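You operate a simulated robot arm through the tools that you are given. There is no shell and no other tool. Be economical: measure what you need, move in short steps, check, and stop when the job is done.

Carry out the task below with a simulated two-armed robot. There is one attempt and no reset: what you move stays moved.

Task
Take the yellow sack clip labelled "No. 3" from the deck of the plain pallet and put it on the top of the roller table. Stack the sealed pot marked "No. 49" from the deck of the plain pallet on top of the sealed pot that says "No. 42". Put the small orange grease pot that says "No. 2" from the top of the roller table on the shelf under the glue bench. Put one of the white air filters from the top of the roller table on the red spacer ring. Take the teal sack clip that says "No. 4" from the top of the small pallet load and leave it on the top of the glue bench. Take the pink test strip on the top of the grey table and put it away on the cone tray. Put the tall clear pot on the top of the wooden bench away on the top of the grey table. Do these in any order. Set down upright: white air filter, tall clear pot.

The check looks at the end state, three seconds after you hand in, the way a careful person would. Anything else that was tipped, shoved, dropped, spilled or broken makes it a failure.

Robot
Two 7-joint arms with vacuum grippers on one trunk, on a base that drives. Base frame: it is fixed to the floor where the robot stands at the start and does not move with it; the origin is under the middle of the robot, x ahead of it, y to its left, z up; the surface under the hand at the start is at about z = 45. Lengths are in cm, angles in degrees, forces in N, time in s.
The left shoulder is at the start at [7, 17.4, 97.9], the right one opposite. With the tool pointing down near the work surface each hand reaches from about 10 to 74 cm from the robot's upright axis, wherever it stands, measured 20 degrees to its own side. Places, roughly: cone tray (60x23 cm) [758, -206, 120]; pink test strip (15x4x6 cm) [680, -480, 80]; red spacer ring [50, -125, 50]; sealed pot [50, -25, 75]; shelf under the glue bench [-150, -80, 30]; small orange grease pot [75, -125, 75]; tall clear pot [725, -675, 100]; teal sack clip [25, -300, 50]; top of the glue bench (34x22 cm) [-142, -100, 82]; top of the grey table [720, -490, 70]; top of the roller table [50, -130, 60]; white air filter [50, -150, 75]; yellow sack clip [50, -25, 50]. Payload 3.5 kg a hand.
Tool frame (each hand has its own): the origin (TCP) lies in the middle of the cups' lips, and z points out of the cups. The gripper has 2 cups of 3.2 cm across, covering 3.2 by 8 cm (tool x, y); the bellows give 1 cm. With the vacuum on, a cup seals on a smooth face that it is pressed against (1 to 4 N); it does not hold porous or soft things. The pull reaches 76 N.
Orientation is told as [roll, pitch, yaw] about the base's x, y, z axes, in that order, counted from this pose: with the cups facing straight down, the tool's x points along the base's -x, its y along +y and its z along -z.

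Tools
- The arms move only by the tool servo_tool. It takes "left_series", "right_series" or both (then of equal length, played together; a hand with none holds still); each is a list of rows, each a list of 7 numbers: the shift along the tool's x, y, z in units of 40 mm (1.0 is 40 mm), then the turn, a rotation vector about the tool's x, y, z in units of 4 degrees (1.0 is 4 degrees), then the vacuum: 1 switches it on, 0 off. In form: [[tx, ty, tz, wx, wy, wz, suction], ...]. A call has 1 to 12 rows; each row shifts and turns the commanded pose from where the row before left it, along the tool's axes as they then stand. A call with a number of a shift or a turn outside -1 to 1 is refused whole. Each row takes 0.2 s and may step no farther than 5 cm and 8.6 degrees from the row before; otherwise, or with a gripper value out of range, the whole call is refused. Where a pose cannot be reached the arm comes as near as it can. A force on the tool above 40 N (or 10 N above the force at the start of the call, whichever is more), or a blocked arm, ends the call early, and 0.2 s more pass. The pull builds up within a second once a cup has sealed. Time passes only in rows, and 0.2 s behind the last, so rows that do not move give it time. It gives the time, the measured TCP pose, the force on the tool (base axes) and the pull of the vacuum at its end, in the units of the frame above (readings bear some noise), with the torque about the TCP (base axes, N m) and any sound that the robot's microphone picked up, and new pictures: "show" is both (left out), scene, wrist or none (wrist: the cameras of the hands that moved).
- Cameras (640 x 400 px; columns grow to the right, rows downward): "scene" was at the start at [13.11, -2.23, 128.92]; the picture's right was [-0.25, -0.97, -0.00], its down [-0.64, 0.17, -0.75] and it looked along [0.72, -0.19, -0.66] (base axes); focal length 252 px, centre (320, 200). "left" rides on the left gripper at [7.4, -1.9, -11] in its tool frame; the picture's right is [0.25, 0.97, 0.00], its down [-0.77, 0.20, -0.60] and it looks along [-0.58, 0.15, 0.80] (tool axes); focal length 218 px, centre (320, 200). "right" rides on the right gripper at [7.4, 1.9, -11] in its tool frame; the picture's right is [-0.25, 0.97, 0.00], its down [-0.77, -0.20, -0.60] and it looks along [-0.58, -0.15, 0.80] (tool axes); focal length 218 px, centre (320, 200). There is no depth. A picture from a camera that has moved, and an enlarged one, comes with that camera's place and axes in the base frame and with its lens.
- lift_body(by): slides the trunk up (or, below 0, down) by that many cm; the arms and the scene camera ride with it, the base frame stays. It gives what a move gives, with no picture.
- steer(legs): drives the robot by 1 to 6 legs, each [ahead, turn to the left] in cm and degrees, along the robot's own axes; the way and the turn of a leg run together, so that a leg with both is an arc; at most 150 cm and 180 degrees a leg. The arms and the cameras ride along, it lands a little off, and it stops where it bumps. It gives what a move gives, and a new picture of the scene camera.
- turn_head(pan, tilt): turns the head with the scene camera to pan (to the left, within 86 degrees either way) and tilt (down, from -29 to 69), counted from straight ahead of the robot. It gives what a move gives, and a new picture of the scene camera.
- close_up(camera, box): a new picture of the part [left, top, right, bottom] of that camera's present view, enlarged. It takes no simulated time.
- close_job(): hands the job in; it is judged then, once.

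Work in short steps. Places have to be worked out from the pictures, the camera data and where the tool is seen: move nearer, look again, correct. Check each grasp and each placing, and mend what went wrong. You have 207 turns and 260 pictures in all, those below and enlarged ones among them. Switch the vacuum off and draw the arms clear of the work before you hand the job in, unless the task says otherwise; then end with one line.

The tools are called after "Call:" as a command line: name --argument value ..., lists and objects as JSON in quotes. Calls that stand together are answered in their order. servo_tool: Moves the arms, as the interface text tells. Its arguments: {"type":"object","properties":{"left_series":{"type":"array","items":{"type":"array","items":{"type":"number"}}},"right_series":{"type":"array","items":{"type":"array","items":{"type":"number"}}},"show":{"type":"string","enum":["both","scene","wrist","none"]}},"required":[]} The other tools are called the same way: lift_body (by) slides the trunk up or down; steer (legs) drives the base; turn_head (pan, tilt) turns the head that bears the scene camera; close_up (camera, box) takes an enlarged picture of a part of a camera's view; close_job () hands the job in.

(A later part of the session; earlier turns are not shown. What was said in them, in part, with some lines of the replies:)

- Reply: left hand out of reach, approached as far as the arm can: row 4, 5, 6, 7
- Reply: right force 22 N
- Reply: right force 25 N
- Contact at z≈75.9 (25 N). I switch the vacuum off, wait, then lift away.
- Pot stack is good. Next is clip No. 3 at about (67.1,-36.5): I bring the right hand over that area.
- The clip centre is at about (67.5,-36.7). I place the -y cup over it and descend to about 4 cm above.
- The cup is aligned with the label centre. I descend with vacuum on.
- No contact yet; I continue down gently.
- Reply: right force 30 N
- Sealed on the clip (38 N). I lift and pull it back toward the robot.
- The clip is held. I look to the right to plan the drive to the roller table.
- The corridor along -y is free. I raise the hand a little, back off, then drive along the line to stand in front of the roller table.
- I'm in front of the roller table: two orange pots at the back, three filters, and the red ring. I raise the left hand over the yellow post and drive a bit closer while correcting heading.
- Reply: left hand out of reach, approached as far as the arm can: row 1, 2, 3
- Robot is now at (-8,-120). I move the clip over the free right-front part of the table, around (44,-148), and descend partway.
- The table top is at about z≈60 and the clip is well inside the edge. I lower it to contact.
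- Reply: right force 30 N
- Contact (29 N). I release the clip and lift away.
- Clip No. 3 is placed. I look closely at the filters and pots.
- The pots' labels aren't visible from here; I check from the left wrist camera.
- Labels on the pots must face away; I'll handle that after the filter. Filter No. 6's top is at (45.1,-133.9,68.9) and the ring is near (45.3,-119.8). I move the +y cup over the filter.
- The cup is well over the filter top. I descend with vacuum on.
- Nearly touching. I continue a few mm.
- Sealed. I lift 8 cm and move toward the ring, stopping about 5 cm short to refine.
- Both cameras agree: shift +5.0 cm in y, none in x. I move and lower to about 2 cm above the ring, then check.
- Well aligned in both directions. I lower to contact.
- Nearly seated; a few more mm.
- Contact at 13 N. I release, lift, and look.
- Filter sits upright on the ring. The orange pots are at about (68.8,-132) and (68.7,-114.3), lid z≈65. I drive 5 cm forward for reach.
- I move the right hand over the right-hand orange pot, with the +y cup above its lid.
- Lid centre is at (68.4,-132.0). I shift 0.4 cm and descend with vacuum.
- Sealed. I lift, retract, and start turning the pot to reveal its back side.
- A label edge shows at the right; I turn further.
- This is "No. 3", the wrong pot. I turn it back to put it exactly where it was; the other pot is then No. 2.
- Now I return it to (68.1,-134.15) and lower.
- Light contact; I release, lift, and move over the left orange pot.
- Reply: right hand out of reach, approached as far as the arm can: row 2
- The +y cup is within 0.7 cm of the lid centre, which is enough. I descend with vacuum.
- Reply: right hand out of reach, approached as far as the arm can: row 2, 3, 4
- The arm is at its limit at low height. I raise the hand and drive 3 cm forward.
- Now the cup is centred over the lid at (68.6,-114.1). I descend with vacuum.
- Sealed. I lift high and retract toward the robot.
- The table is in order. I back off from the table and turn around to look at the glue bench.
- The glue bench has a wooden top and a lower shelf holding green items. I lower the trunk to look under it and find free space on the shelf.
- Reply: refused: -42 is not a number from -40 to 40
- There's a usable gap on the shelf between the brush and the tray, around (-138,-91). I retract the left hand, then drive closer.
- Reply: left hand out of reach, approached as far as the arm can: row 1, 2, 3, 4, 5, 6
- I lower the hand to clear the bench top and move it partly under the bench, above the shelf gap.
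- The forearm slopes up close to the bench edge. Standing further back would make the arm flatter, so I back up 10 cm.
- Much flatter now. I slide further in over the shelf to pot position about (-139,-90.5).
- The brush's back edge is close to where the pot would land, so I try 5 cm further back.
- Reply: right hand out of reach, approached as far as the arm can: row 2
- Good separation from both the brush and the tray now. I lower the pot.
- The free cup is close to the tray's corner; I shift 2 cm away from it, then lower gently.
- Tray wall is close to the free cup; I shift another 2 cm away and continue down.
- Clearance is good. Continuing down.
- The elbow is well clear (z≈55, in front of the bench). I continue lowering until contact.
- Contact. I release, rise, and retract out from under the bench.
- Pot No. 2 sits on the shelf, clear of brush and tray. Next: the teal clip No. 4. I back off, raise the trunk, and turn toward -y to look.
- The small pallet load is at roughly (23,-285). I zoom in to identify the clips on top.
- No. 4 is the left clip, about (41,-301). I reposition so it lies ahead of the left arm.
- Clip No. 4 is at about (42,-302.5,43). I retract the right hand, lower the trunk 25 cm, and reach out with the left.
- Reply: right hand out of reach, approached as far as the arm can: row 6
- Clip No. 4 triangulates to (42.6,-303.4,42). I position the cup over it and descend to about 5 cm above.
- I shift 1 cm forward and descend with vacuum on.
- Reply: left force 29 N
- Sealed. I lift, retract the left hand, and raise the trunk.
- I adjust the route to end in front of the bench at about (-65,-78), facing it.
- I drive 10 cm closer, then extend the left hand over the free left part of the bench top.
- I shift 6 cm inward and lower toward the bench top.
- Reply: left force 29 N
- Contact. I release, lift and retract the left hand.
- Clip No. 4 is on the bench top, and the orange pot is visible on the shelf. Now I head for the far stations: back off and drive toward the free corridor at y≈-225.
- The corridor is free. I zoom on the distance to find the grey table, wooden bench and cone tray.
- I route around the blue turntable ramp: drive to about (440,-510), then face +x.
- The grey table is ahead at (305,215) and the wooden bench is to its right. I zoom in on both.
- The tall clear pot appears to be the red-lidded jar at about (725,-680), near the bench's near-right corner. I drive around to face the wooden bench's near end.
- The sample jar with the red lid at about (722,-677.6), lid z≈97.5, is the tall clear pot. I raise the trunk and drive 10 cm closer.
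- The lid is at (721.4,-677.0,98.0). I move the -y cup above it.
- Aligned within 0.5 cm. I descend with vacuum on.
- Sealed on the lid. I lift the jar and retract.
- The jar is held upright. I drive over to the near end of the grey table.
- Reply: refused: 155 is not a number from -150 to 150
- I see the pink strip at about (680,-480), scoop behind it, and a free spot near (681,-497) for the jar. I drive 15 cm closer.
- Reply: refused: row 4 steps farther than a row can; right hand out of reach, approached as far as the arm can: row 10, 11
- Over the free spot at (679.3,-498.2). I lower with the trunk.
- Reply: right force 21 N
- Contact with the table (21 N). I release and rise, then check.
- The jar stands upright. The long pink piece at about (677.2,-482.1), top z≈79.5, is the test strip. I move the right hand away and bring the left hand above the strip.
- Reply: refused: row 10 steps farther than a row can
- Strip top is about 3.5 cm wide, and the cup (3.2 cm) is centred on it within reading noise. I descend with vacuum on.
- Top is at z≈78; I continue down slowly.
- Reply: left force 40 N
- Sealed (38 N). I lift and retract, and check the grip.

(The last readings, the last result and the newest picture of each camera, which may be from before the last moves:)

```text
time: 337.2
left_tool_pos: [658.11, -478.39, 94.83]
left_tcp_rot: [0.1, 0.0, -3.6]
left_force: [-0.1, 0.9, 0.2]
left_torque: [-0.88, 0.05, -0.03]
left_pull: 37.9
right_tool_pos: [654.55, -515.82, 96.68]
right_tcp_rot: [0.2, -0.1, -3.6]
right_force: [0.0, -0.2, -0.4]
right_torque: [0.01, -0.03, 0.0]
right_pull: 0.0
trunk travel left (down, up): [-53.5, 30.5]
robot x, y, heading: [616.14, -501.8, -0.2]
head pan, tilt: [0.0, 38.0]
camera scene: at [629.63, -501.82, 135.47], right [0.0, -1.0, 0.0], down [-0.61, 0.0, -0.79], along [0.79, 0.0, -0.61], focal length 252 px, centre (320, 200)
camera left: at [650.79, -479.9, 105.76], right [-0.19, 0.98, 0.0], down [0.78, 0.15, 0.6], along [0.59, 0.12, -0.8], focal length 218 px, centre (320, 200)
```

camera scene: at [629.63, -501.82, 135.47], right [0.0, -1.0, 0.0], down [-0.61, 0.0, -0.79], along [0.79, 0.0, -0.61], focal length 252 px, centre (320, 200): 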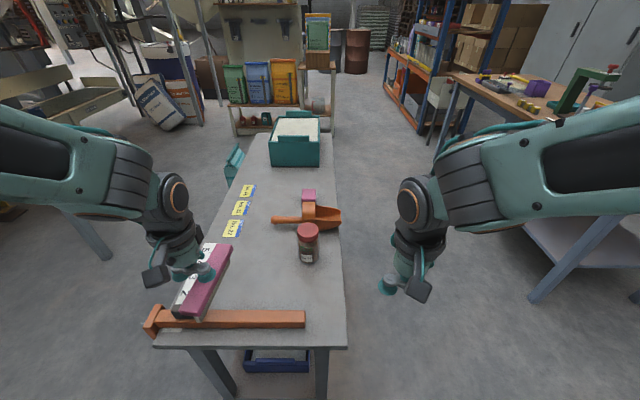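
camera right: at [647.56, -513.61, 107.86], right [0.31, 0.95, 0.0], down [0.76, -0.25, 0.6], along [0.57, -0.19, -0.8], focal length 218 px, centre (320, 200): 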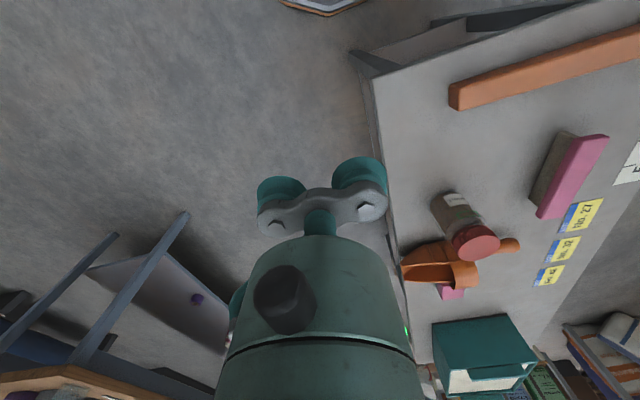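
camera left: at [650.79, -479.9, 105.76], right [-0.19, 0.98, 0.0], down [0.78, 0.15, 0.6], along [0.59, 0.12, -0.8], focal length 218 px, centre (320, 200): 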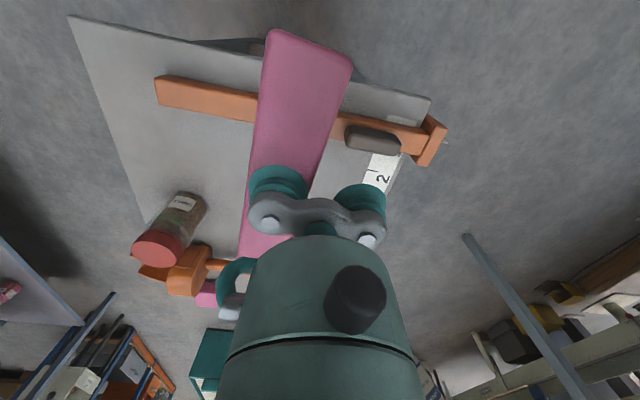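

The strip is held. I look left toward the cone tray to plan the route.

Call:
steer --legs '[[-40, 0]]'

Call:
turn_head --pan 62 --tilt 10

```text
time: 339.7
left_tool_pos: [619.26, -478.48, 94.81]
left_tcp_rot: [0.0, 0.1, -3.9]
left_force: [-0.1, 0.0, -0.4]
left_torque: [-0.89, 0.08, 0.01]
left_pull: 38.0
right_tool_pos: [615.27, -515.93, 96.84]
right_tcp_rot: [0.2, 0.0, -4.0]
right_force: [-0.2, -0.7, 0.3]
right_torque: [0.03, 0.0, 0.03]
right_pull: 0.1
trunk travel left (down, up): [-53.5, 30.5]
robot x, y, heading: [577.11, -501.29, -0.6]
head pan, tilt: [0.0, 38.0]
camera scene: at [590.52, -501.67, 135.46], right [-0.01, -1.0, 0.0], down [-0.62, 0.01, -0.79], along [0.79, -0.01, -0.62], focal length 252 px, centre (320, 200)
```

scene: 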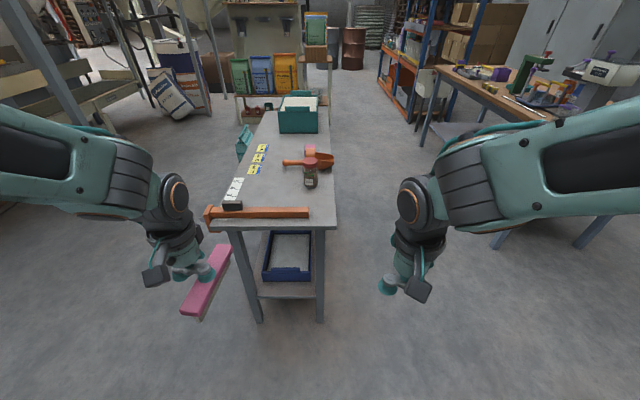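

```text
time: 341.0
left_tool_pos: [619.2, -478.57, 94.71]
left_tcp_rot: [0.0, 0.2, -4.0]
left_force: [0.1, -0.9, -0.2]
left_torque: [-0.94, 0.07, 0.0]
left_pull: 37.7
right_tool_pos: [615.35, -515.86, 96.84]
right_tcp_rot: [0.3, 0.1, -3.9]
right_force: [0.2, -0.4, -0.2]
right_torque: [0.01, 0.0, 0.02]
right_pull: 0.2
trunk travel left (down, up): [-53.5, 30.5]
robot x, y, heading: [576.75, -501.24, -0.4]
head pan, tilt: [62.0, 10.0]
camera scene: at [586.4, -493.43, 139.92], right [0.88, -0.48, 0.0], down [-0.08, -0.15, -0.98], along [0.47, 0.86, -0.17], focal length 252 px, centre (320, 200)
```

scene: 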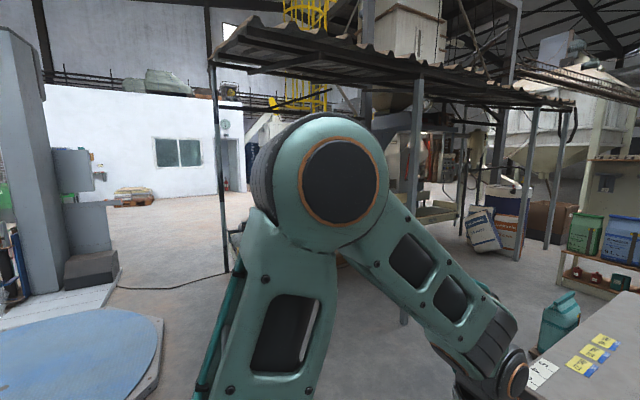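

The arm blocks the view, so I turn the robot itself toward the tray.

Call:
turn_head --pan 0 --tilt 10

Call:
steer --legs '[[0, 58]]'

Call:
close_up --camera "scene" --box '[200, 100, 440, 260]'

```text
time: 342.3
left_tool_pos: [619.15, -478.6, 94.86]
left_tcp_rot: [0.0, 0.0, -4.0]
left_force: [0.7, -0.2, -0.7]
left_torque: [-0.87, 0.07, 0.01]
left_pull: 37.8
right_tool_pos: [615.34, -515.91, 96.78]
right_tcp_rot: [0.2, 0.0, -4.0]
right_force: [-0.3, 0.9, -0.3]
right_torque: [-0.02, -0.01, -0.01]
right_pull: 0.1
trunk travel left (down, up): [-53.5, 30.5]
robot x, y, heading: [577.1, -501.3, -0.7]
head pan, tilt: [0.0, 10.0]
camera scene: at [591.22, -501.68, 139.92], right [-0.01, -1.0, 0.0], down [-0.17, 0.0, -0.98], along [0.98, -0.01, -0.17], focal length 252 px, centre (320, 200)
```

scene: 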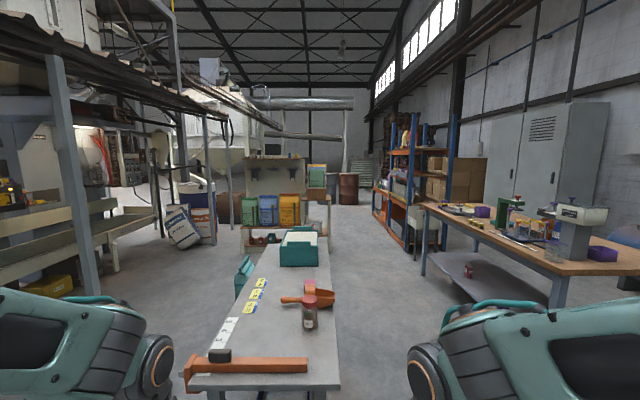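

```text
time: 345.3
left_tool_pos: [579.79, -453.41, 94.7]
left_tcp_rot: [0.1, 0.2, 54.2]
left_force: [0.5, -0.8, 0.6]
left_torque: [-0.51, -0.75, -0.01]
left_pull: 37.4
right_tool_pos: [609.6, -476.31, 96.75]
right_tcp_rot: [0.2, 0.0, 54.2]
right_force: [1.6, 0.5, 0.3]
right_torque: [-0.02, 0.02, -0.04]
right_pull: 0.0
trunk travel left (down, up): [-53.5, 30.5]
robot x, y, heading: [576.57, -501.62, 57.8]
head pan, tilt: [0.0, 10.0]
camera scene: at [584.58, -489.45, 139.92], right [0.84, -0.54, 0.0], down [-0.09, -0.15, -0.98], along [0.53, 0.83, -0.17], focal length 252 px, centre (320, 200)
```

scene: 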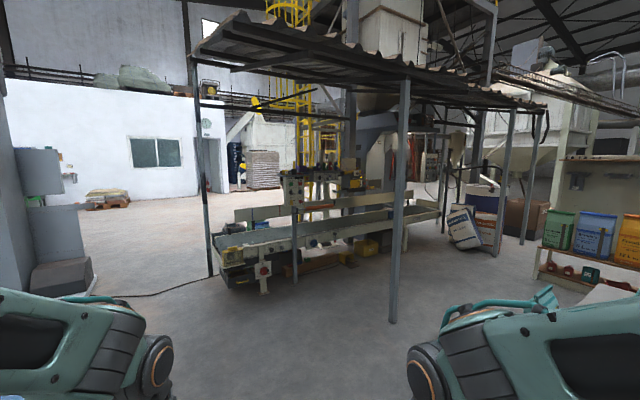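

```text
2.50 times, centred on (320, 180) of scene
camera zoom: at [584.58, -489.45, 139.92], right [0.84, -0.54, 0.0], down [-0.09, -0.15, -0.98], along [0.53, 0.83, -0.17], focal length 631 px, centre (320, 250)
```

zoom: 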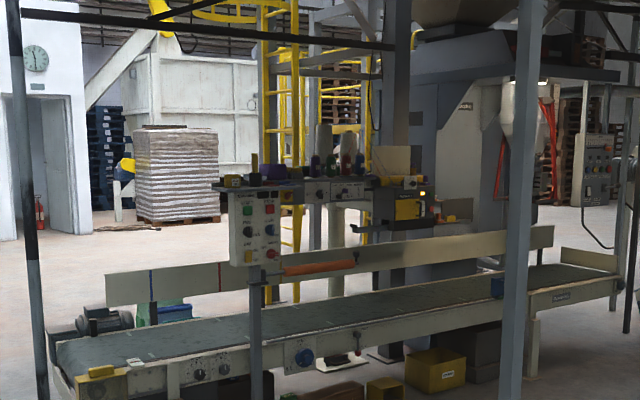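

The cone tray is the shelf above the belt's front edge by the control panel. The belt is low (~z 45), so I can reach it from this side, passing left of the shed post at (749,-360). I drive nearer and raise the trunk.

Call:
steer --legs '[[100, 0], [108, 0], [0, 32]]'

Call:
lift_body --by 30

Call:
turn_head --pan -15 --tilt 25

```text
time: 357.5
left_tool_pos: [668.64, -278.71, 94.65]
left_tcp_rot: [0.0, 0.0, 87.3]
left_force: [-0.5, 1.2, -0.5]
left_torque: [-0.03, -0.88, 0.03]
left_pull: 38.3
right_tool_pos: [706.17, -281.79, 96.7]
right_tcp_rot: [0.2, 0.0, 87.1]
right_force: [-0.1, 0.2, 0.5]
right_torque: [0.01, 0.01, -0.03]
right_pull: 0.1
trunk travel left (down, up): [-53.5, 30.5]
robot x, y, heading: [692.41, -320.56, 90.5]
head pan, tilt: [0.0, 10.0]
camera scene: at [692.34, -306.26, 139.92], right [1.0, 0.01, 0.0], down [0.0, -0.17, -0.98], along [-0.01, 0.98, -0.17], focal length 252 px, centre (320, 200)
```

scene: 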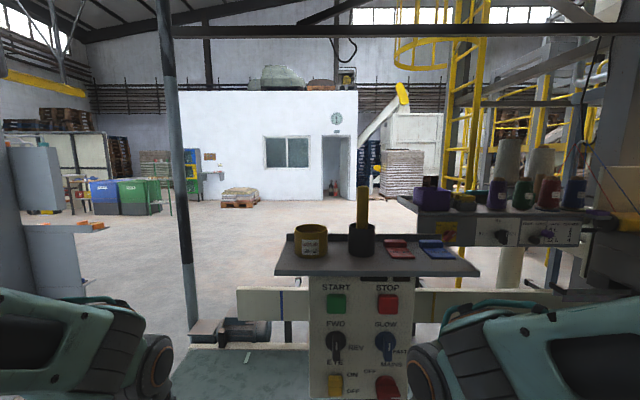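

```text
time: 360.5
left_tool_pos: [668.73, -278.59, 124.68]
left_tcp_rot: [0.1, 0.1, 87.1]
left_force: [-0.5, -0.1, -0.6]
left_torque: [-0.06, -0.92, -0.03]
left_pull: 38.3
right_tool_pos: [706.17, -281.76, 126.8]
right_tcp_rot: [0.2, 0.0, 87.0]
right_force: [-0.8, -0.3, 0.0]
right_torque: [0.01, 0.03, 0.0]
right_pull: 0.1
trunk travel left (down, up): [-83.5, 0.5]
robot x, y, heading: [692.57, -320.37, 90.5]
head pan, tilt: [0.0, 10.0]
```

```text
time: 361.3
left_tool_pos: [668.69, -278.67, 124.83]
left_tcp_rot: [0.0, 0.1, 87.2]
left_force: [0.5, 0.4, -0.8]
left_torque: [-0.06, -0.91, -0.02]
left_pull: 37.7
right_tool_pos: [706.06, -281.84, 126.8]
right_tcp_rot: [0.2, 0.0, 87.0]
right_force: [0.3, -0.9, 0.8]
right_torque: [0.0, 0.0, -0.02]
right_pull: 0.1
trunk travel left (down, up): [-83.5, 0.5]
robot x, y, heading: [692.5, -320.6, 90.7]
head pan, tilt: [-15.0, 25.0]
camera scene: at [694.74, -306.63, 167.49], right [0.97, -0.25, 0.0], down [-0.11, -0.41, -0.91], along [0.23, 0.88, -0.42], focal length 252 px, centre (320, 200)
```

scene: 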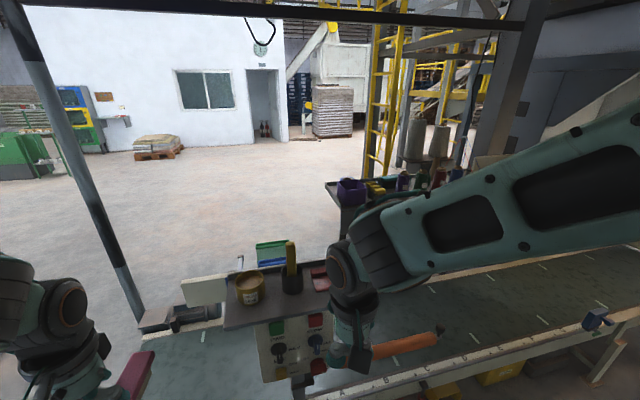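

The cone tray lies further right, at about x 728–788. I raise the left hand, then move diagonally (keeping 60 cm off the shed post) to stand at about (760,-287).

Call:
servo_tool --left_series '[[0, 0, -0.7, 0, 0, 0, 1], [0, 0, -0.7, 0, 0, 0, 1], [0, 0, -0.7, 0, 0, 0, 1], [0, 0, -0.4, 0, 0, 0, 1]]' --show "none"

Call:
steer --legs '[[0, -64], [72, 0]]'

```text
time: 362.3
left_tool_pos: [668.98, -278.6, 134.75]
left_tcp_rot: [0.1, 0.1, 87.1]
left_force: [1.1, -0.3, -0.7]
left_torque: [-0.04, -0.92, -0.02]
left_pull: 37.8
right_tool_pos: [706.35, -281.83, 126.82]
right_tcp_rot: [0.3, 0.0, 87.1]
right_force: [1.0, 0.7, -0.5]
right_torque: [-0.04, 0.01, 0.02]
right_pull: 0.1
trunk travel left (down, up): [-83.5, 0.5]
robot x, y, heading: [692.21, -320.61, 90.5]
head pan, tilt: [-15.0, 25.0]
```

```text
time: 368.9
left_tool_pos: [783.26, -248.22, 134.81]
left_tcp_rot: [0.1, 0.0, 23.1]
left_force: [0.4, 0.3, 0.1]
left_torque: [-0.81, -0.34, -0.04]
left_pull: 37.9
right_tool_pos: [796.71, -283.42, 126.79]
right_tcp_rot: [0.3, -0.1, 23.0]
right_force: [-0.7, -0.3, 0.5]
right_torque: [-0.01, -0.01, -0.04]
right_pull: 0.0
trunk travel left (down, up): [-83.5, 0.5]
robot x, y, heading: [756.09, -287.81, 26.5]
head pan, tilt: [-15.0, 25.0]
camera scene: at [769.37, -284.08, 167.5], right [0.2, -0.98, 0.0], down [-0.41, -0.08, -0.91], along [0.89, 0.18, -0.42], focal length 252 px, centre (320, 200)
```

scene: 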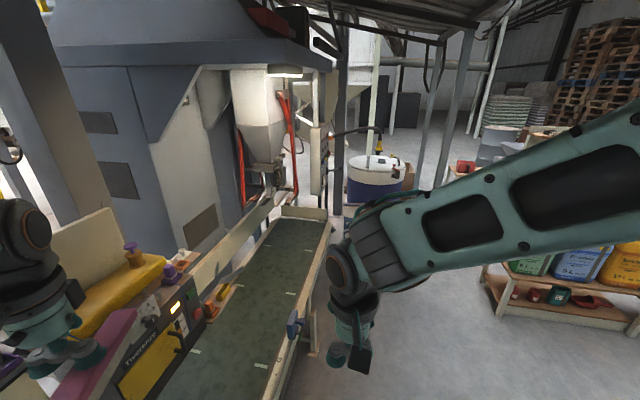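

Clear so far. I turn left to face the tray and look.

Call:
steer --legs '[[0, 64]]'

Call:
turn_head --pan 0 --tilt 35

```text
time: 372.2
left_tool_pos: [730.92, -246.7, 134.77]
left_tcp_rot: [0.1, 0.2, 89.0]
left_force: [0.0, -0.6, -0.1]
left_torque: [-0.05, -0.86, 0.0]
left_pull: 37.9
right_tool_pos: [768.42, -248.97, 126.93]
right_tcp_rot: [0.1, 0.0, 88.9]
right_force: [-0.3, 0.4, -0.3]
right_torque: [0.01, -0.01, 0.01]
right_pull: 0.1
trunk travel left (down, up): [-83.5, 0.5]
robot x, y, heading: [755.88, -287.89, 92.4]
head pan, tilt: [-15.0, 25.0]
camera scene: at [757.85, -274.06, 167.48], right [0.98, -0.22, 0.0], down [-0.09, -0.41, -0.91], along [0.2, 0.88, -0.42], focal length 252 px, centre (320, 200)
```

scene: 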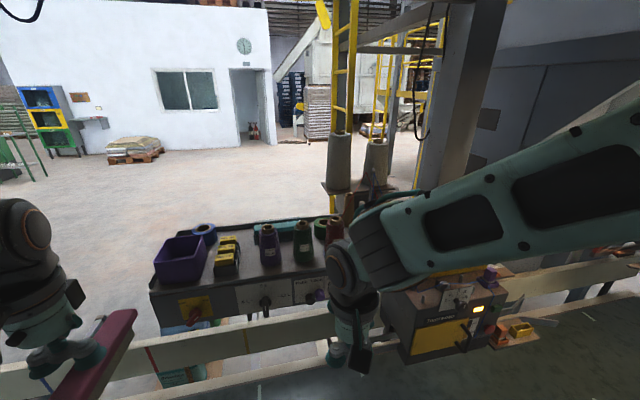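

```text
time: 373.0
left_tool_pos: [730.8, -246.87, 134.83]
left_tcp_rot: [0.1, 0.2, 89.0]
left_force: [-0.2, 0.9, -1.1]
left_torque: [-0.02, -0.9, -0.04]
left_pull: 38.2
right_tool_pos: [768.43, -248.84, 126.79]
right_tcp_rot: [0.2, 0.0, 89.0]
right_force: [-0.4, 0.4, 0.0]
right_torque: [0.01, 0.01, -0.01]
right_pull: 0.1
trunk travel left (down, up): [-83.5, 0.5]
robot x, y, heading: [756.0, -288.05, 92.2]
head pan, tilt: [0.0, 35.0]
camera scene: at [755.41, -274.26, 165.91], right [1.0, 0.04, 0.0], down [0.02, -0.57, -0.82], along [-0.03, 0.82, -0.57], focal length 252 px, centre (320, 200)
```

scene: 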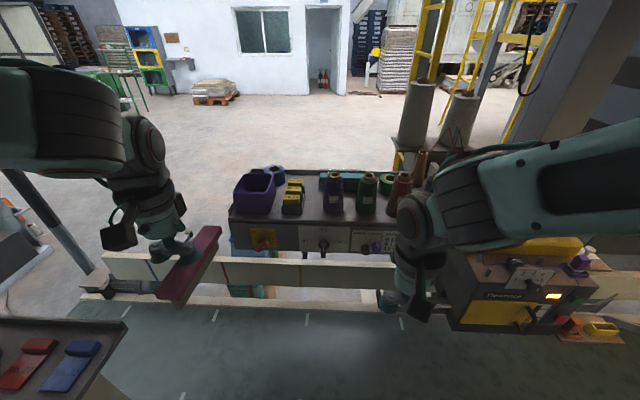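

Call:
close_up --camera "scene" --box '[215, 150, 435, 270]'

```text
2.91 times, centred on (325, 210) of scene
camera zoom: at [755.41, -274.26, 165.91], right [1.0, 0.04, 0.0], down [0.02, -0.57, -0.82], along [-0.03, 0.82, -0.57], focal length 734 px, centre (306, 171)
```

zoom: 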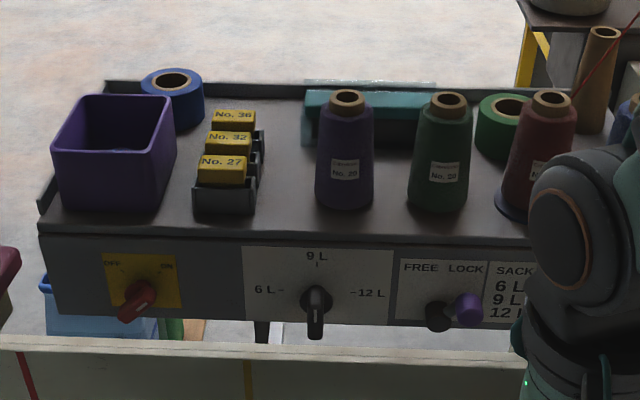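

The free spot is the front ledge of the tray before the purple and green cones (x≈760, about 4 cm deep). I need the strip parallel to the front edge with the hand on the near side: I turn the robot right 16° for reach and rotate the hand.

Call:
steer --legs '[[0, -16]]'

Call:
servo_tool --left_series '[[0, 0, 0, 0, 0, -1, 1], [0, 0, 0, 0, 0, -1, 1], [0, 0, 0, 0, 0, -1, 1], [0, 0, 0, 0, 0, -1, 1], [0, 0, 0, 0, 0, -1, 1], [0, 0, 0, 0, 0, -1, 1], [0, 0, 0, 0, 0, -1, 1], [0, 0, 0, 0, 0, -1, 1], [0, 0, 0, 0, 0, -1, 1], [0, 0, 0, 0, 0, -1, 1], [0, 0, 0, 0, 0, -1, 1], [0, 0, 0, 0, 0, -1, 1]]' --show "none"

Call:
servo_tool --left_series '[[0, 0, 0, 0, 0, -1, 1], [0, 0, 0, 0, 0, -1, 1], [0, 0, 0, 0, 0, -1, 1], [0, 0, 0, 0, 0, -1, 1], [0, 0, 0, 0, 0, -1, 1], [0, 0, 0, 0, 0, -1, 1], [0, 0, 0, 0, 0, -1, 1], [0, 0, 0, 0, 0, -1, 1], [0, 0, 0, 0, 0, -1, 1], [0, 0, 0, 0, 0, -1, 1], [0, 0, 0, 0, 0, -1, 1], [0, 0, 0, 0, 0, -1, 1]]' --show "both"

```text
time: 374.3
left_tool_pos: [742.82, -241.4, 134.78]
left_tcp_rot: [0.1, 0.2, 73.3]
left_force: [-0.6, 0.4, 0.4]
left_torque: [-0.23, -0.85, 0.03]
left_pull: 37.6
right_tool_pos: [778.49, -253.59, 126.86]
right_tcp_rot: [0.3, 0.0, 73.3]
right_force: [-0.2, -0.7, 0.2]
right_torque: [-0.01, 0.0, 0.02]
right_pull: 0.0
trunk travel left (down, up): [-83.5, 0.5]
robot x, y, heading: [756.12, -287.99, 76.5]
head pan, tilt: [0.0, 35.0]
camera scene: at [759.08, -274.58, 165.91], right [0.97, -0.23, 0.0], down [-0.13, -0.56, -0.82], along [0.19, 0.8, -0.57], focal length 252 px, centre (320, 200)
```

scene: 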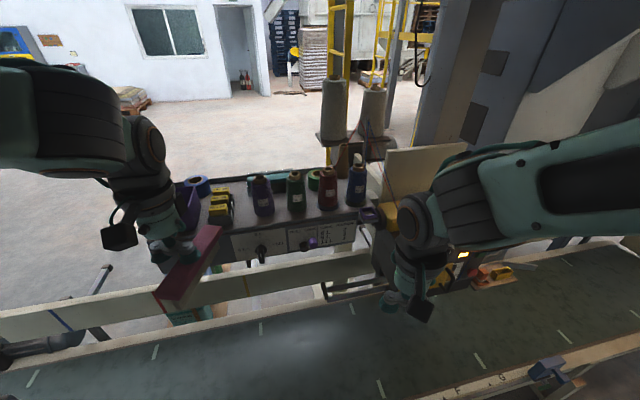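

```text
time: 376.9
left_tool_pos: [742.81, -241.39, 134.76]
left_tcp_rot: [0.2, 0.0, 121.4]
left_force: [0.0, -0.1, 0.3]
left_torque: [0.44, -0.8, 0.01]
left_pull: 38.1
right_tool_pos: [778.54, -253.84, 126.87]
right_tcp_rot: [0.2, 0.0, 73.4]
right_force: [0.3, -0.8, -0.7]
right_torque: [0.04, -0.01, 0.0]
right_pull: 0.1
trunk travel left (down, up): [-83.5, 0.5]
robot x, y, heading: [756.05, -287.83, 76.5]
head pan, tilt: [0.0, 35.0]
```

```text
time: 379.5
left_tool_pos: [743.1, -241.47, 134.63]
left_tcp_rot: [0.1, -0.1, 169.4]
left_force: [-0.3, 0.2, -1.1]
left_torque: [0.87, -0.16, -0.02]
left_pull: 37.7
right_tool_pos: [778.5, -253.75, 126.69]
right_tcp_rot: [0.2, 0.0, 73.2]
right_force: [0.2, -0.2, -0.6]
right_torque: [-0.03, 0.0, 0.0]
right_pull: 0.0
trunk travel left (down, up): [-83.5, 0.5]
robot x, y, heading: [756.3, -288.27, 76.7]
head pan, tilt: [0.0, 35.0]
camera scene: at [759.17, -274.62, 165.91], right [0.97, -0.23, 0.0], down [-0.13, -0.56, -0.82], along [0.19, 0.8, -0.57], focal length 252 px, centre (320, 200)
camera left: at [750.66, -240.96, 145.63], right [0.07, -1.0, 0.0], down [-0.79, -0.06, 0.61], along [-0.6, -0.04, -0.8], focal length 218 px, centre (320, 200)
```

scene: 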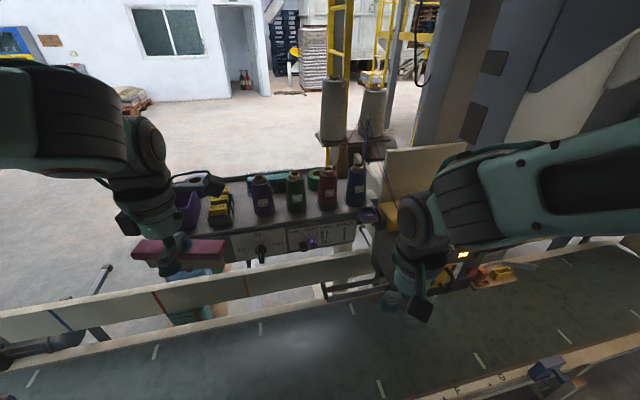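
left: 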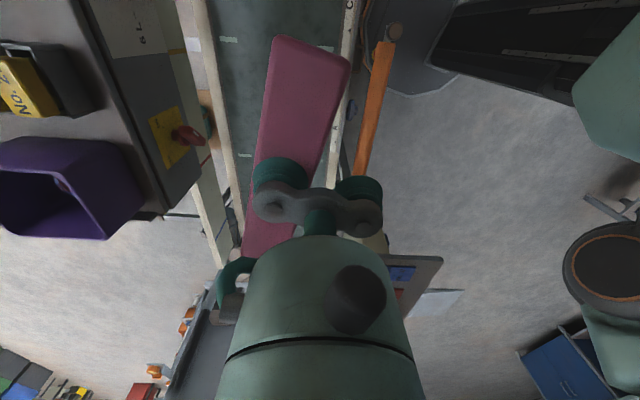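

Rotated. I add the last ~13° so the strip is parallel to the tray front, then bring it near the ledge, still short and high.

Call:
servo_tool --left_series '[[0, 0, 0, 0, 0, -1, 1], [0, 0, 0, 0, 0, -1, 1], [0, 0, 0, 0, 0, -1, 1], [0, 0, 0, 0, 0, -0.4, 1], [0.76, -0.61, 0, 0, 0, 0, 1], [0.76, -0.61, 0, 0, 0, 0, 1], [0.76, -0.61, 0, 0, 0, 0, 1], [0.76, -0.61, 0, 0, 0, 0, 1], [0.76, -0.61, 0, 0, 0, 0, 1], [0.76, -0.61, 0, 0, 0, 0, 1], [0, 0, 0, 0, 0, 0, 1]]'

Call:
close_up --camera "scene" --box '[170, 150, 400, 290]'

```text
time: 381.9
left_tool_pos: [760.16, -226.11, 134.9]
left_tcp_rot: [0.0, 0.1, -177.1]
left_force: [-0.9, -0.2, -0.4]
left_torque: [0.9, 0.02, 0.0]
left_pull: 37.7
right_tool_pos: [778.45, -253.8, 126.72]
right_tcp_rot: [0.2, 0.0, 73.3]
right_force: [0.5, -0.9, 0.1]
right_torque: [-0.02, 0.02, 0.01]
right_pull: 0.1
trunk travel left (down, up): [-83.5, 0.5]
robot x, y, heading: [756.05, -288.36, 76.7]
head pan, tilt: [0.0, 35.0]
camera scene: at [759.1, -274.68, 165.92], right [0.97, -0.23, 0.0], down [-0.13, -0.56, -0.82], along [0.19, 0.8, -0.57], focal length 252 px, centre (320, 200)
camera left: at [767.43, -223.78, 145.82], right [0.3, -0.95, 0.0], down [-0.76, -0.24, 0.6], along [-0.58, -0.18, -0.8], focal length 218 px, centre (320, 200)
```

scene: 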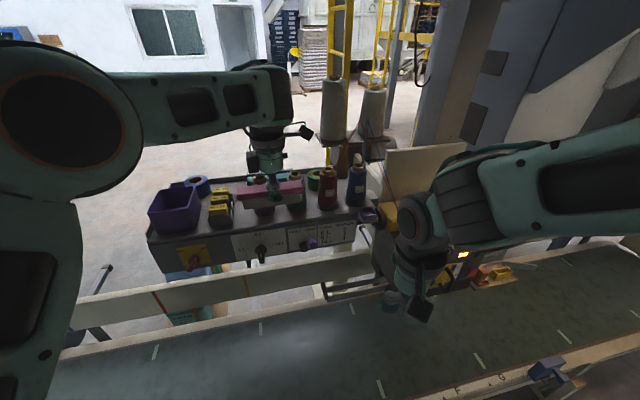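
left: 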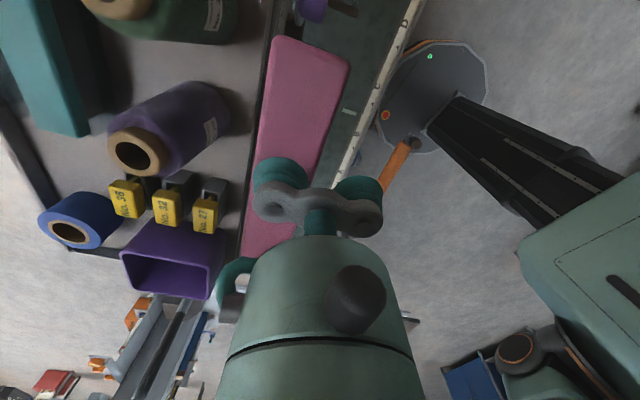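

```text
2.78 times, centred on (285, 220) of scene
camera zoom: at [759.1, -274.68, 165.92], right [0.97, -0.23, 0.0], down [-0.13, -0.56, -0.82], along [0.19, 0.8, -0.57], focal length 702 px, centre (417, 144)
```

zoom: 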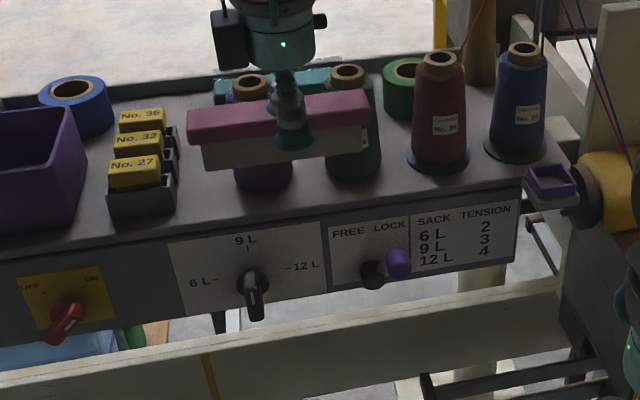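

Call:
close_up --camera "left" --box '[60, 0, 360, 240]'

```text
1.67 times, centred on (210, 120) of left
camera zoom: at [767.43, -223.78, 145.82], right [0.3, -0.95, 0.0], down [-0.76, -0.24, 0.6], along [-0.58, -0.18, -0.8], focal length 364 px, centre (503, 333)
```

zoom: 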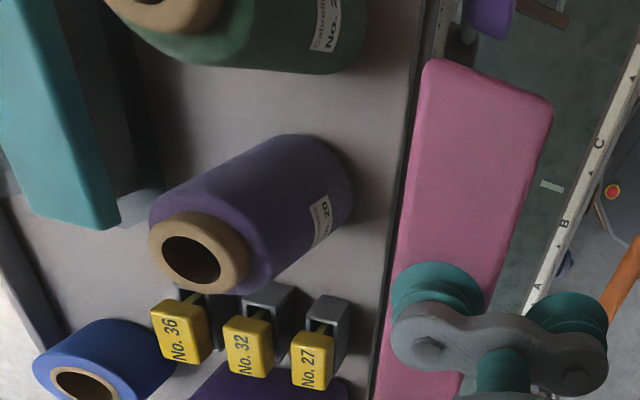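

The view from above gives: tray front edge y≈-219.5, z≈120.3, cones' bases start at y≈-216.3. The strip centre is at y≈-223.7; I move it 5.65 cm to y≈-218.05 and lower partway.

Call:
servo_tool --left_series '[[0.02, -0.5, 0, 0, 0, 0, 1], [0.02, -0.5, 0, 0, 0, 0, 1], [0.03, -0.41, 0, 0, 0, 0, 1], [0, 0, 0.5, 0, 0, 0, 1], [0, 0, 0.4, 0, 0, 0, 1], [0, 0, 0, 0, 0, 0, 1]]' --show "scene"

Call:
close_up --camera "left" --box '[100, 0, 360, 240]'

Call:
close_up --camera "scene" --box '[200, 150, 360, 260]'

```text
time: 383.3
left_tool_pos: [760.19, -220.42, 131.0]
left_tcp_rot: [0.1, -0.2, -177.0]
left_force: [-0.1, 0.0, -0.5]
left_torque: [0.94, 0.03, -0.03]
left_pull: 38.5
right_tool_pos: [778.58, -253.76, 126.71]
right_tcp_rot: [0.1, 0.1, 73.3]
right_force: [-1.2, 0.0, 0.6]
right_torque: [-0.02, 0.02, -0.02]
right_pull: 0.1
trunk travel left (down, up): [-83.5, 0.5]
robot x, y, heading: [755.69, -288.2, 76.6]
head pan, tilt: [0.0, 35.0]
camera scene: at [759.17, -274.65, 165.91], right [0.97, -0.23, 0.0], down [-0.13, -0.56, -0.82], along [0.19, 0.8, -0.57], focal length 252 px, centre (320, 200)
```

scene: 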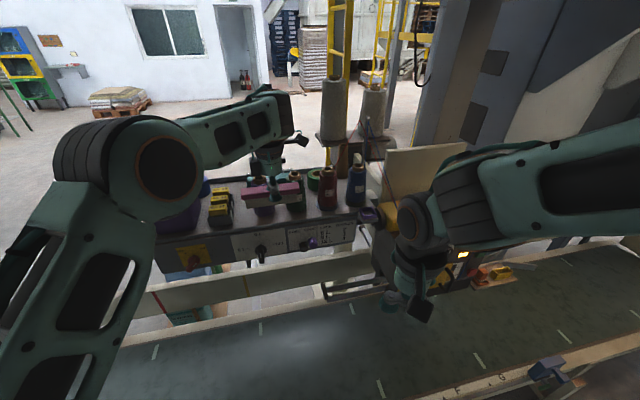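

```text
1.67 times, centred on (230, 120) of left
camera zoom: at [767.52, -218.06, 141.97], right [0.3, -0.95, 0.0], down [-0.76, -0.24, 0.61], along [-0.58, -0.18, -0.8], focal length 364 px, centre (470, 333)
```

zoom: 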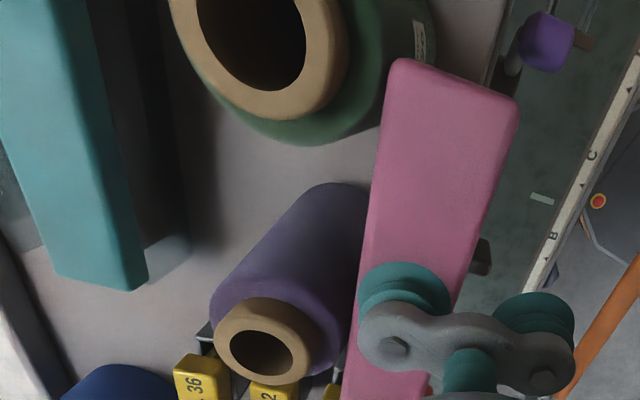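

```text
3.64 times, centred on (280, 205) of scene
camera zoom: at [759.17, -274.65, 165.91], right [0.97, -0.23, 0.0], down [-0.13, -0.56, -0.82], along [0.19, 0.8, -0.57], focal length 917 px, centre (466, 182)
```

zoom: 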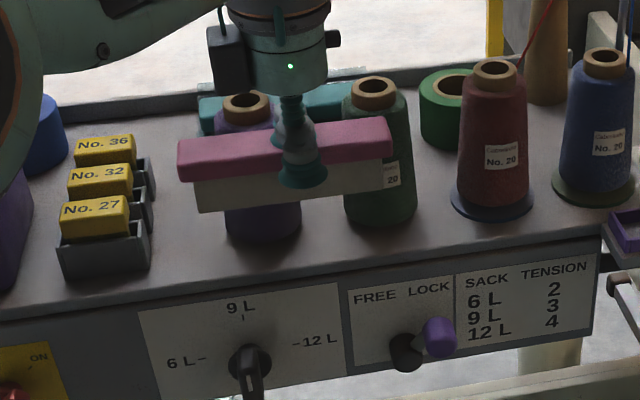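

Strip is at y≈-218, clear of the cones. I lower further in small steps.

Call:
servo_tool --left_series '[[0, 0, 0.3, 0, 0, 0, 1], [0, 0, 0.3, 0, 0, 0, 1], [0, 0, 0.15, 0, 0, 0, 1], [0, 0, 0, 0, 0, 0, 1]]' --show "none"

Call:
close_up --camera "scene" --box '[200, 150, 360, 260]'

Call:
close_up --camera "left" --box '[160, 0, 360, 240]'

```text
time: 384.3
left_tool_pos: [760.33, -220.36, 127.92]
left_tcp_rot: [0.0, -0.2, -177.0]
left_force: [0.3, -1.3, -0.1]
left_torque: [0.92, 0.03, -0.05]
left_pull: 38.1
right_tool_pos: [778.47, -253.63, 126.61]
right_tcp_rot: [0.2, 0.1, 73.3]
right_force: [0.8, -0.4, -0.6]
right_torque: [-0.04, 0.0, -0.01]
right_pull: 0.1
trunk travel left (down, up): [-83.5, 0.5]
robot x, y, heading: [755.94, -288.06, 76.8]
head pan, tilt: [0.0, 35.0]
```

```text
3.64 times, centred on (280, 205) of scene
camera zoom: at [759.19, -274.66, 165.91], right [0.97, -0.23, 0.0], down [-0.13, -0.56, -0.82], along [0.19, 0.8, -0.57], focal length 917 px, centre (466, 182)
```

zoom: 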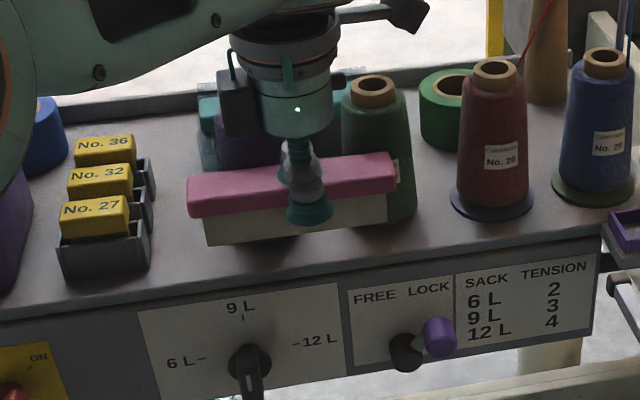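

```text
1.67 times, centred on (260, 120) of left
camera zoom: at [767.66, -218.08, 138.87], right [0.3, -0.95, 0.0], down [-0.76, -0.24, 0.61], along [-0.58, -0.18, -0.8], focal length 364 px, centre (420, 333)
```

zoom: 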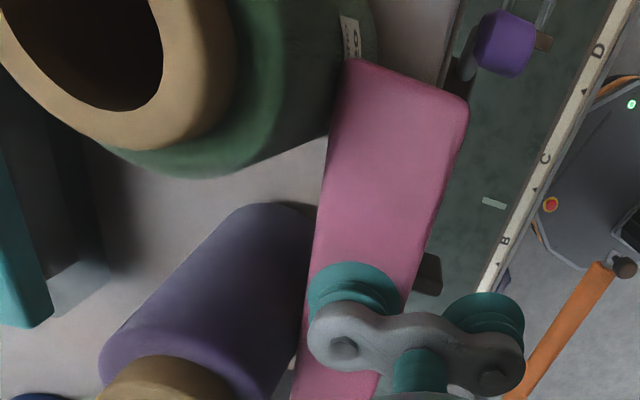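

Call:
servo_tool --left_series '[[0, 0, 0.15, 0, 0, 0, 1], [0, 0, 0.12, 0, 0, 0, 1], [0, 0, 0.1, 0, 0, 0, 1], [0, 0, 0, 0, 0, 0, 1]]' --show "none"

Call:
close_up --camera "scene" --box '[220, 170, 320, 250]'

```text
time: 385.3
left_tool_pos: [760.25, -220.34, 126.54]
left_tcp_rot: [-0.1, -0.1, -177.0]
left_force: [-1.4, -1.4, 0.5]
left_torque: [0.93, 0.0, -0.04]
left_pull: 38.2
right_tool_pos: [778.54, -253.73, 126.84]
right_tcp_rot: [0.2, 0.0, 73.4]
right_force: [0.2, -0.8, 0.1]
right_torque: [-0.01, 0.0, -0.01]
right_pull: 0.0
trunk travel left (down, up): [-83.5, 0.5]
robot x, y, heading: [755.99, -287.77, 76.7]
head pan, tilt: [0.0, 35.0]
```

```text
5.00 times, centred on (270, 210) of scene
camera zoom: at [759.18, -274.68, 165.91], right [0.97, -0.23, 0.0], down [-0.13, -0.56, -0.82], along [0.19, 0.8, -0.57], focal length 1261 px, centre (570, 150)
```

zoom: 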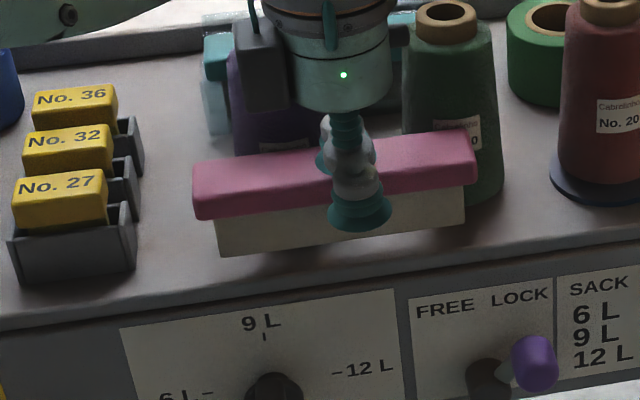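

The foot is clearly inside the tray's front edge. Continuing to contact.

Call:
servo_tool --left_series '[[0, 0, 0.1, 0, 0, 0, 1], [0, 0, 0.08, 0, 0, 0, 1], [0, 0, 0.06, 0, 0, 0, 1], [0, 0, 0, 0, 0, 0, 1]]' --show "none"

```text
time: 386.3
left_tool_pos: [760.47, -220.46, 125.74]
left_tcp_rot: [0.0, -0.1, -177.2]
left_force: [0.1, -2.8, 1.7]
left_torque: [0.91, -0.03, -0.02]
left_pull: 37.8
right_tool_pos: [778.52, -253.87, 126.81]
right_tcp_rot: [0.2, 0.0, 73.3]
right_force: [0.4, 0.4, 0.4]
right_torque: [-0.01, 0.0, -0.04]
right_pull: 0.1
trunk travel left (down, up): [-83.5, 0.5]
robot x, y, heading: [755.6, -288.12, 76.6]
head pan, tilt: [0.0, 35.0]
```

A slight -y force (−2.8 N) suggests the strip is grazing a cone; I shift 0.4 cm toward me and check.

Call:
servo_tool --left_series '[[0, 0.1, -0.05, 0, 0, 0, 1], [0, 0, 0, 0, 0, 0, 1]]' --show "none"

Call:
close_up --camera "scene" --box '[220, 170, 320, 250]'

Call:
close_up --camera "left" --box '[160, 0, 360, 240]'

```text
time: 386.9
left_tool_pos: [760.48, -220.75, 125.84]
left_tcp_rot: [0.0, -0.1, -177.1]
left_force: [0.4, 0.8, -0.6]
left_torque: [0.9, 0.04, -0.01]
left_pull: 37.9
right_tool_pos: [778.46, -253.83, 126.86]
right_tcp_rot: [0.2, 0.0, 73.4]
right_force: [-0.1, -0.9, -0.6]
right_torque: [-0.02, 0.03, 0.03]
right_pull: 0.1
trunk travel left (down, up): [-83.5, 0.5]
robot x, y, heading: [756.2, -287.84, 76.5]
head pan, tilt: [0.0, 35.0]
```

```text
5.00 times, centred on (270, 210) of scene
camera zoom: at [759.18, -274.65, 165.91], right [0.97, -0.23, 0.0], down [-0.13, -0.56, -0.82], along [0.19, 0.8, -0.57], focal length 1261 px, centre (570, 150)
```

zoom: 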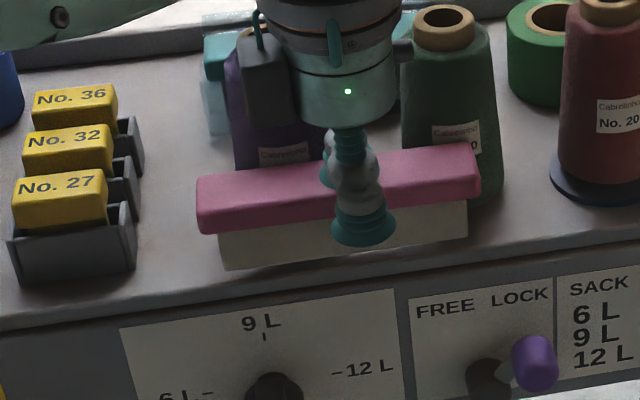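

```text
1.67 times, centred on (260, 120) of left
camera zoom: at [767.81, -218.42, 136.82], right [0.3, -0.95, 0.0], down [-0.76, -0.24, 0.61], along [-0.58, -0.18, -0.8], focal length 364 px, centre (420, 333)
```

zoom: 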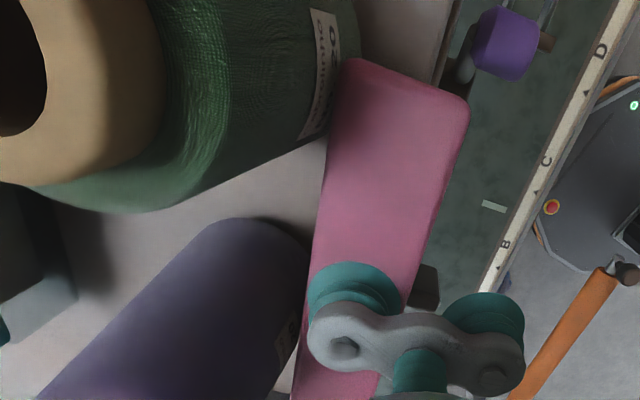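

Force cleared; the foot still has over 1 cm to the edge. I shift another 0.4 cm toward me and lower to contact.

Call:
servo_tool --left_series '[[0, 0.1, 0, 0, 0, 0, 1], [0, 0, 0.08, 0, 0, 0, 1], [0, 0, 0.06, 0, 0, 0, 1], [0, 0, 0, 0, 0, 0, 1]]' --show "none"

Call:
servo_tool --left_series '[[0, 0, 0.06, 0, 0, 0, 1], [0, 0, 0, 0, 0, 0, 1]]' --show "none"

```text
time: 387.9
left_tool_pos: [760.51, -221.2, 125.18]
left_tcp_rot: [0.0, 0.0, -177.0]
left_force: [-0.2, 1.1, 5.8]
left_torque: [1.06, 0.01, 0.02]
left_pull: 37.9
right_tool_pos: [778.47, -253.87, 126.7]
right_tcp_rot: [0.3, 0.0, 73.3]
right_force: [-0.3, -0.3, -0.4]
right_torque: [-0.02, -0.03, -0.01]
right_pull: 0.0
trunk travel left (down, up): [-83.5, 0.5]
robot x, y, heading: [756.03, -287.9, 76.7]
head pan, tilt: [0.0, 35.0]
```

```text
time: 388.5
left_tool_pos: [760.52, -221.22, 125.09]
left_tcp_rot: [-0.2, 0.0, -177.1]
left_force: [-0.3, 0.5, 13.1]
left_torque: [1.2, 0.03, 0.0]
left_pull: 37.3
right_tool_pos: [778.61, -253.89, 126.77]
right_tcp_rot: [0.2, 0.0, 73.3]
right_force: [0.1, 0.2, 0.1]
right_torque: [0.01, 0.02, 0.01]
right_pull: 0.1
trunk travel left (down, up): [-83.5, 0.5]
robot x, y, heading: [756.15, -288.01, 76.7]
head pan, tilt: [0.0, 35.0]
```

Firm vertical contact with no side force. I check before releasing.

Call:
close_up --camera "scene" --box '[220, 170, 320, 250]'

```text
5.00 times, centred on (270, 210) of scene
camera zoom: at [759.17, -274.85, 165.94], right [0.97, -0.23, 0.0], down [-0.13, -0.56, -0.82], along [0.19, 0.8, -0.57], focal length 1261 px, centre (570, 150)
```

zoom: 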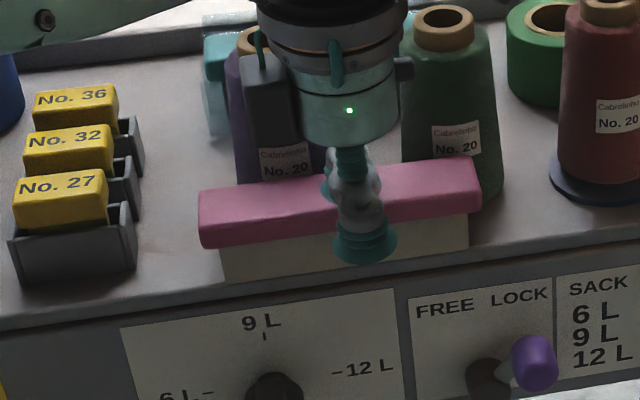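

The foot is fully on the tray, over 1 cm from the edge. I release and lift straight up.

Call:
servo_tool --left_series '[[0, 0, -0.03, 0, 0, 0, 0], [0, 0, 0, 0, 0, 0, 0], [0, 0, 0, 0, 0, 0, 0], [0, 0, 0, 0, 0, 0, 0], [0, 0, 0, 0, 0, 0, 0], [0, 0, -0.1, 0, 0, 0, 0], [0, 0, -0.3, 0, 0, 0, 0], [0, 0.3, -0.7, 0, 0, 0, 0], [0, 0.6, -0.7, 0, 0, 0, 0], [0, 0.9, 0, 0, 0, 0, 0], [0, 0.9, 0, 0, 0, 0, 0], [0, 0.9, 0, 0, 0, 0, 0]]' --show "scene"

Call:
close_up --camera "scene" --box '[180, 150, 380, 270]'

```text
time: 391.1
left_tool_pos: [761.53, -235.66, 132.35]
left_tcp_rot: [-0.1, -0.1, -177.1]
left_force: [-0.3, -0.9, 0.1]
left_torque: [0.0, -0.01, -0.01]
left_pull: 0.0
right_tool_pos: [778.48, -253.92, 126.82]
right_tcp_rot: [0.2, 0.1, 73.3]
right_force: [-0.4, 0.3, 1.0]
right_torque: [0.01, 0.02, 0.01]
right_pull: 0.0
trunk travel left (down, up): [-83.5, 0.5]
robot x, y, heading: [755.78, -288.0, 76.7]
head pan, tilt: [0.0, 35.0]
camera scene: at [759.15, -274.81, 165.93], right [0.97, -0.23, 0.0], down [-0.13, -0.56, -0.82], along [0.19, 0.8, -0.57], focal length 252 px, centre (320, 200)
```

scene: 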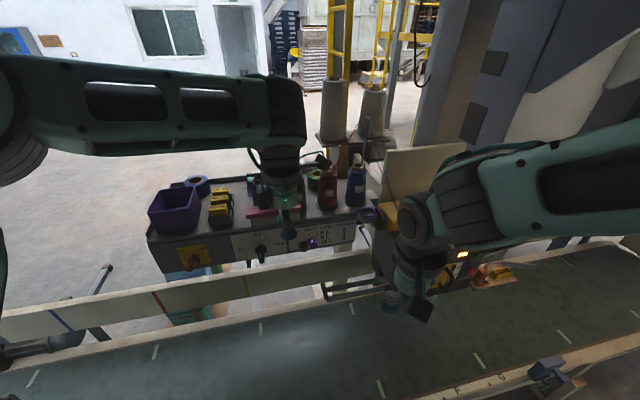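

```text
3.20 times, centred on (280, 210) of scene
camera zoom: at [759.15, -274.81, 165.93], right [0.97, -0.23, 0.0], down [-0.13, -0.56, -0.82], along [0.19, 0.8, -0.57], focal length 807 px, centre (448, 168)
```

zoom: 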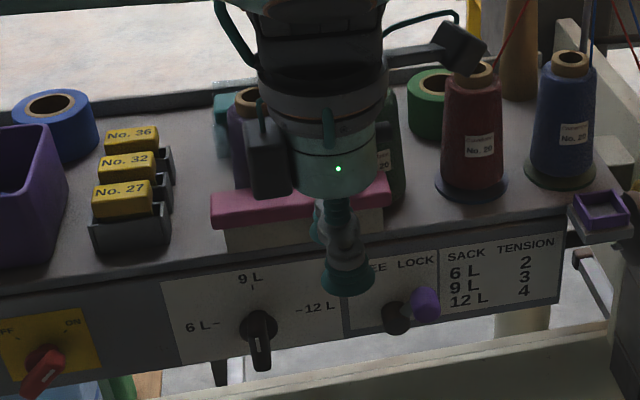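

Released and standing. I back the robot away, clear of the work, and take a last look.

Call:
servo_tool --left_series '[[-0.3, 0.5, -0.3, 0, 0, 0, 0], [-0.5, 0.3, -0.3, 0, 0, 0, 0], [-0.5, 0.2, 0, 0, 0, 0, 0]]' --show "none"

Call:
steer --legs '[[-18, 12]]'

Call:
close_up --camera "scene" --box '[230, 120, 430, 250]'

```text
time: 391.9
left_tool_pos: [756.1, -239.72, 134.77]
left_tcp_rot: [0.1, 0.0, -177.1]
left_force: [0.3, 0.0, 0.1]
left_torque: [0.01, 0.0, -0.01]
left_pull: 0.1
right_tool_pos: [778.44, -253.7, 126.82]
right_tcp_rot: [0.2, 0.0, 73.2]
right_force: [0.7, -0.8, -0.4]
right_torque: [-0.02, -0.06, -0.02]
right_pull: 0.1
trunk travel left (down, up): [-83.5, 0.5]
robot x, y, heading: [756.13, -287.7, 76.9]
head pan, tilt: [0.0, 35.0]
```

```text
time: 393.4
left_tool_pos: [744.26, -258.04, 134.6]
left_tcp_rot: [0.1, -0.3, -165.6]
left_force: [0.7, -0.4, -0.7]
left_torque: [-0.03, -0.01, 0.0]
left_pull: 0.0
right_tool_pos: [768.9, -267.51, 126.59]
right_tcp_rot: [0.2, 0.1, 84.9]
right_force: [0.5, 0.5, -0.1]
right_torque: [-0.01, 0.02, 0.0]
right_pull: 0.1
trunk travel left (down, up): [-83.5, 0.5]
robot x, y, heading: [753.44, -305.75, 88.0]
head pan, tilt: [0.0, 35.0]
camera scene: at [754.13, -291.7, 165.86], right [1.0, -0.03, 0.0], down [-0.02, -0.58, -0.82], along [0.03, 0.82, -0.58], focal length 252 px, centre (320, 200)
```

scene: 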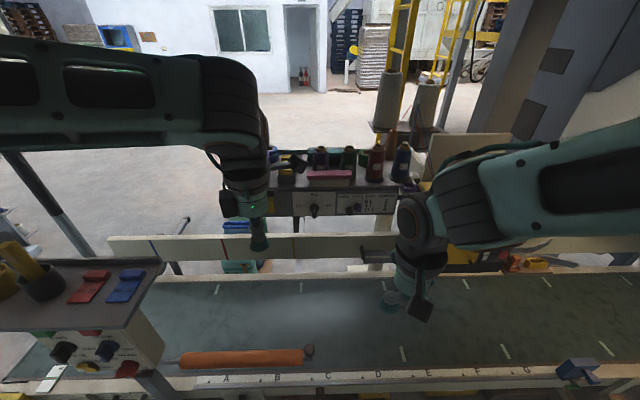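

```text
3.08 times, centred on (330, 185) of scene
camera zoom: at [754.13, -291.7, 165.86], right [1.0, -0.03, 0.0], down [-0.02, -0.58, -0.82], along [0.03, 0.82, -0.58], focal length 776 px, centre (289, 246)
```

zoom: 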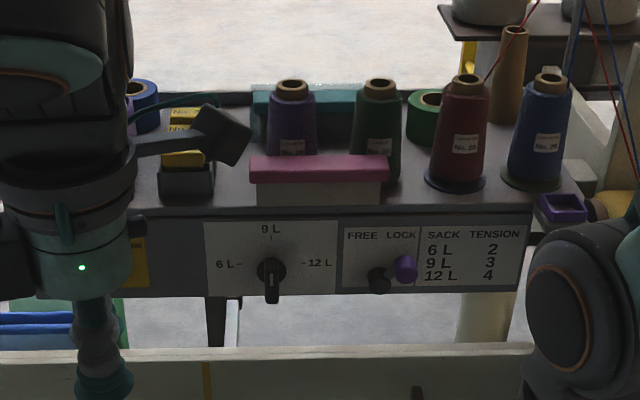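

The strip rests on the cone tray with the cones undisturbed, vacuum is off, and the arms are clear. All seven jobs are done, so I hand in.

Call:
close_job

```text
The job is handed in.
```

All seven moves were made, vacuum is off and the arms are clear, and the job is handed in. The orange pot on the shelf I took to be No. 2 because the only other orange pot on the roller table read No. 3; I did not read its own label.
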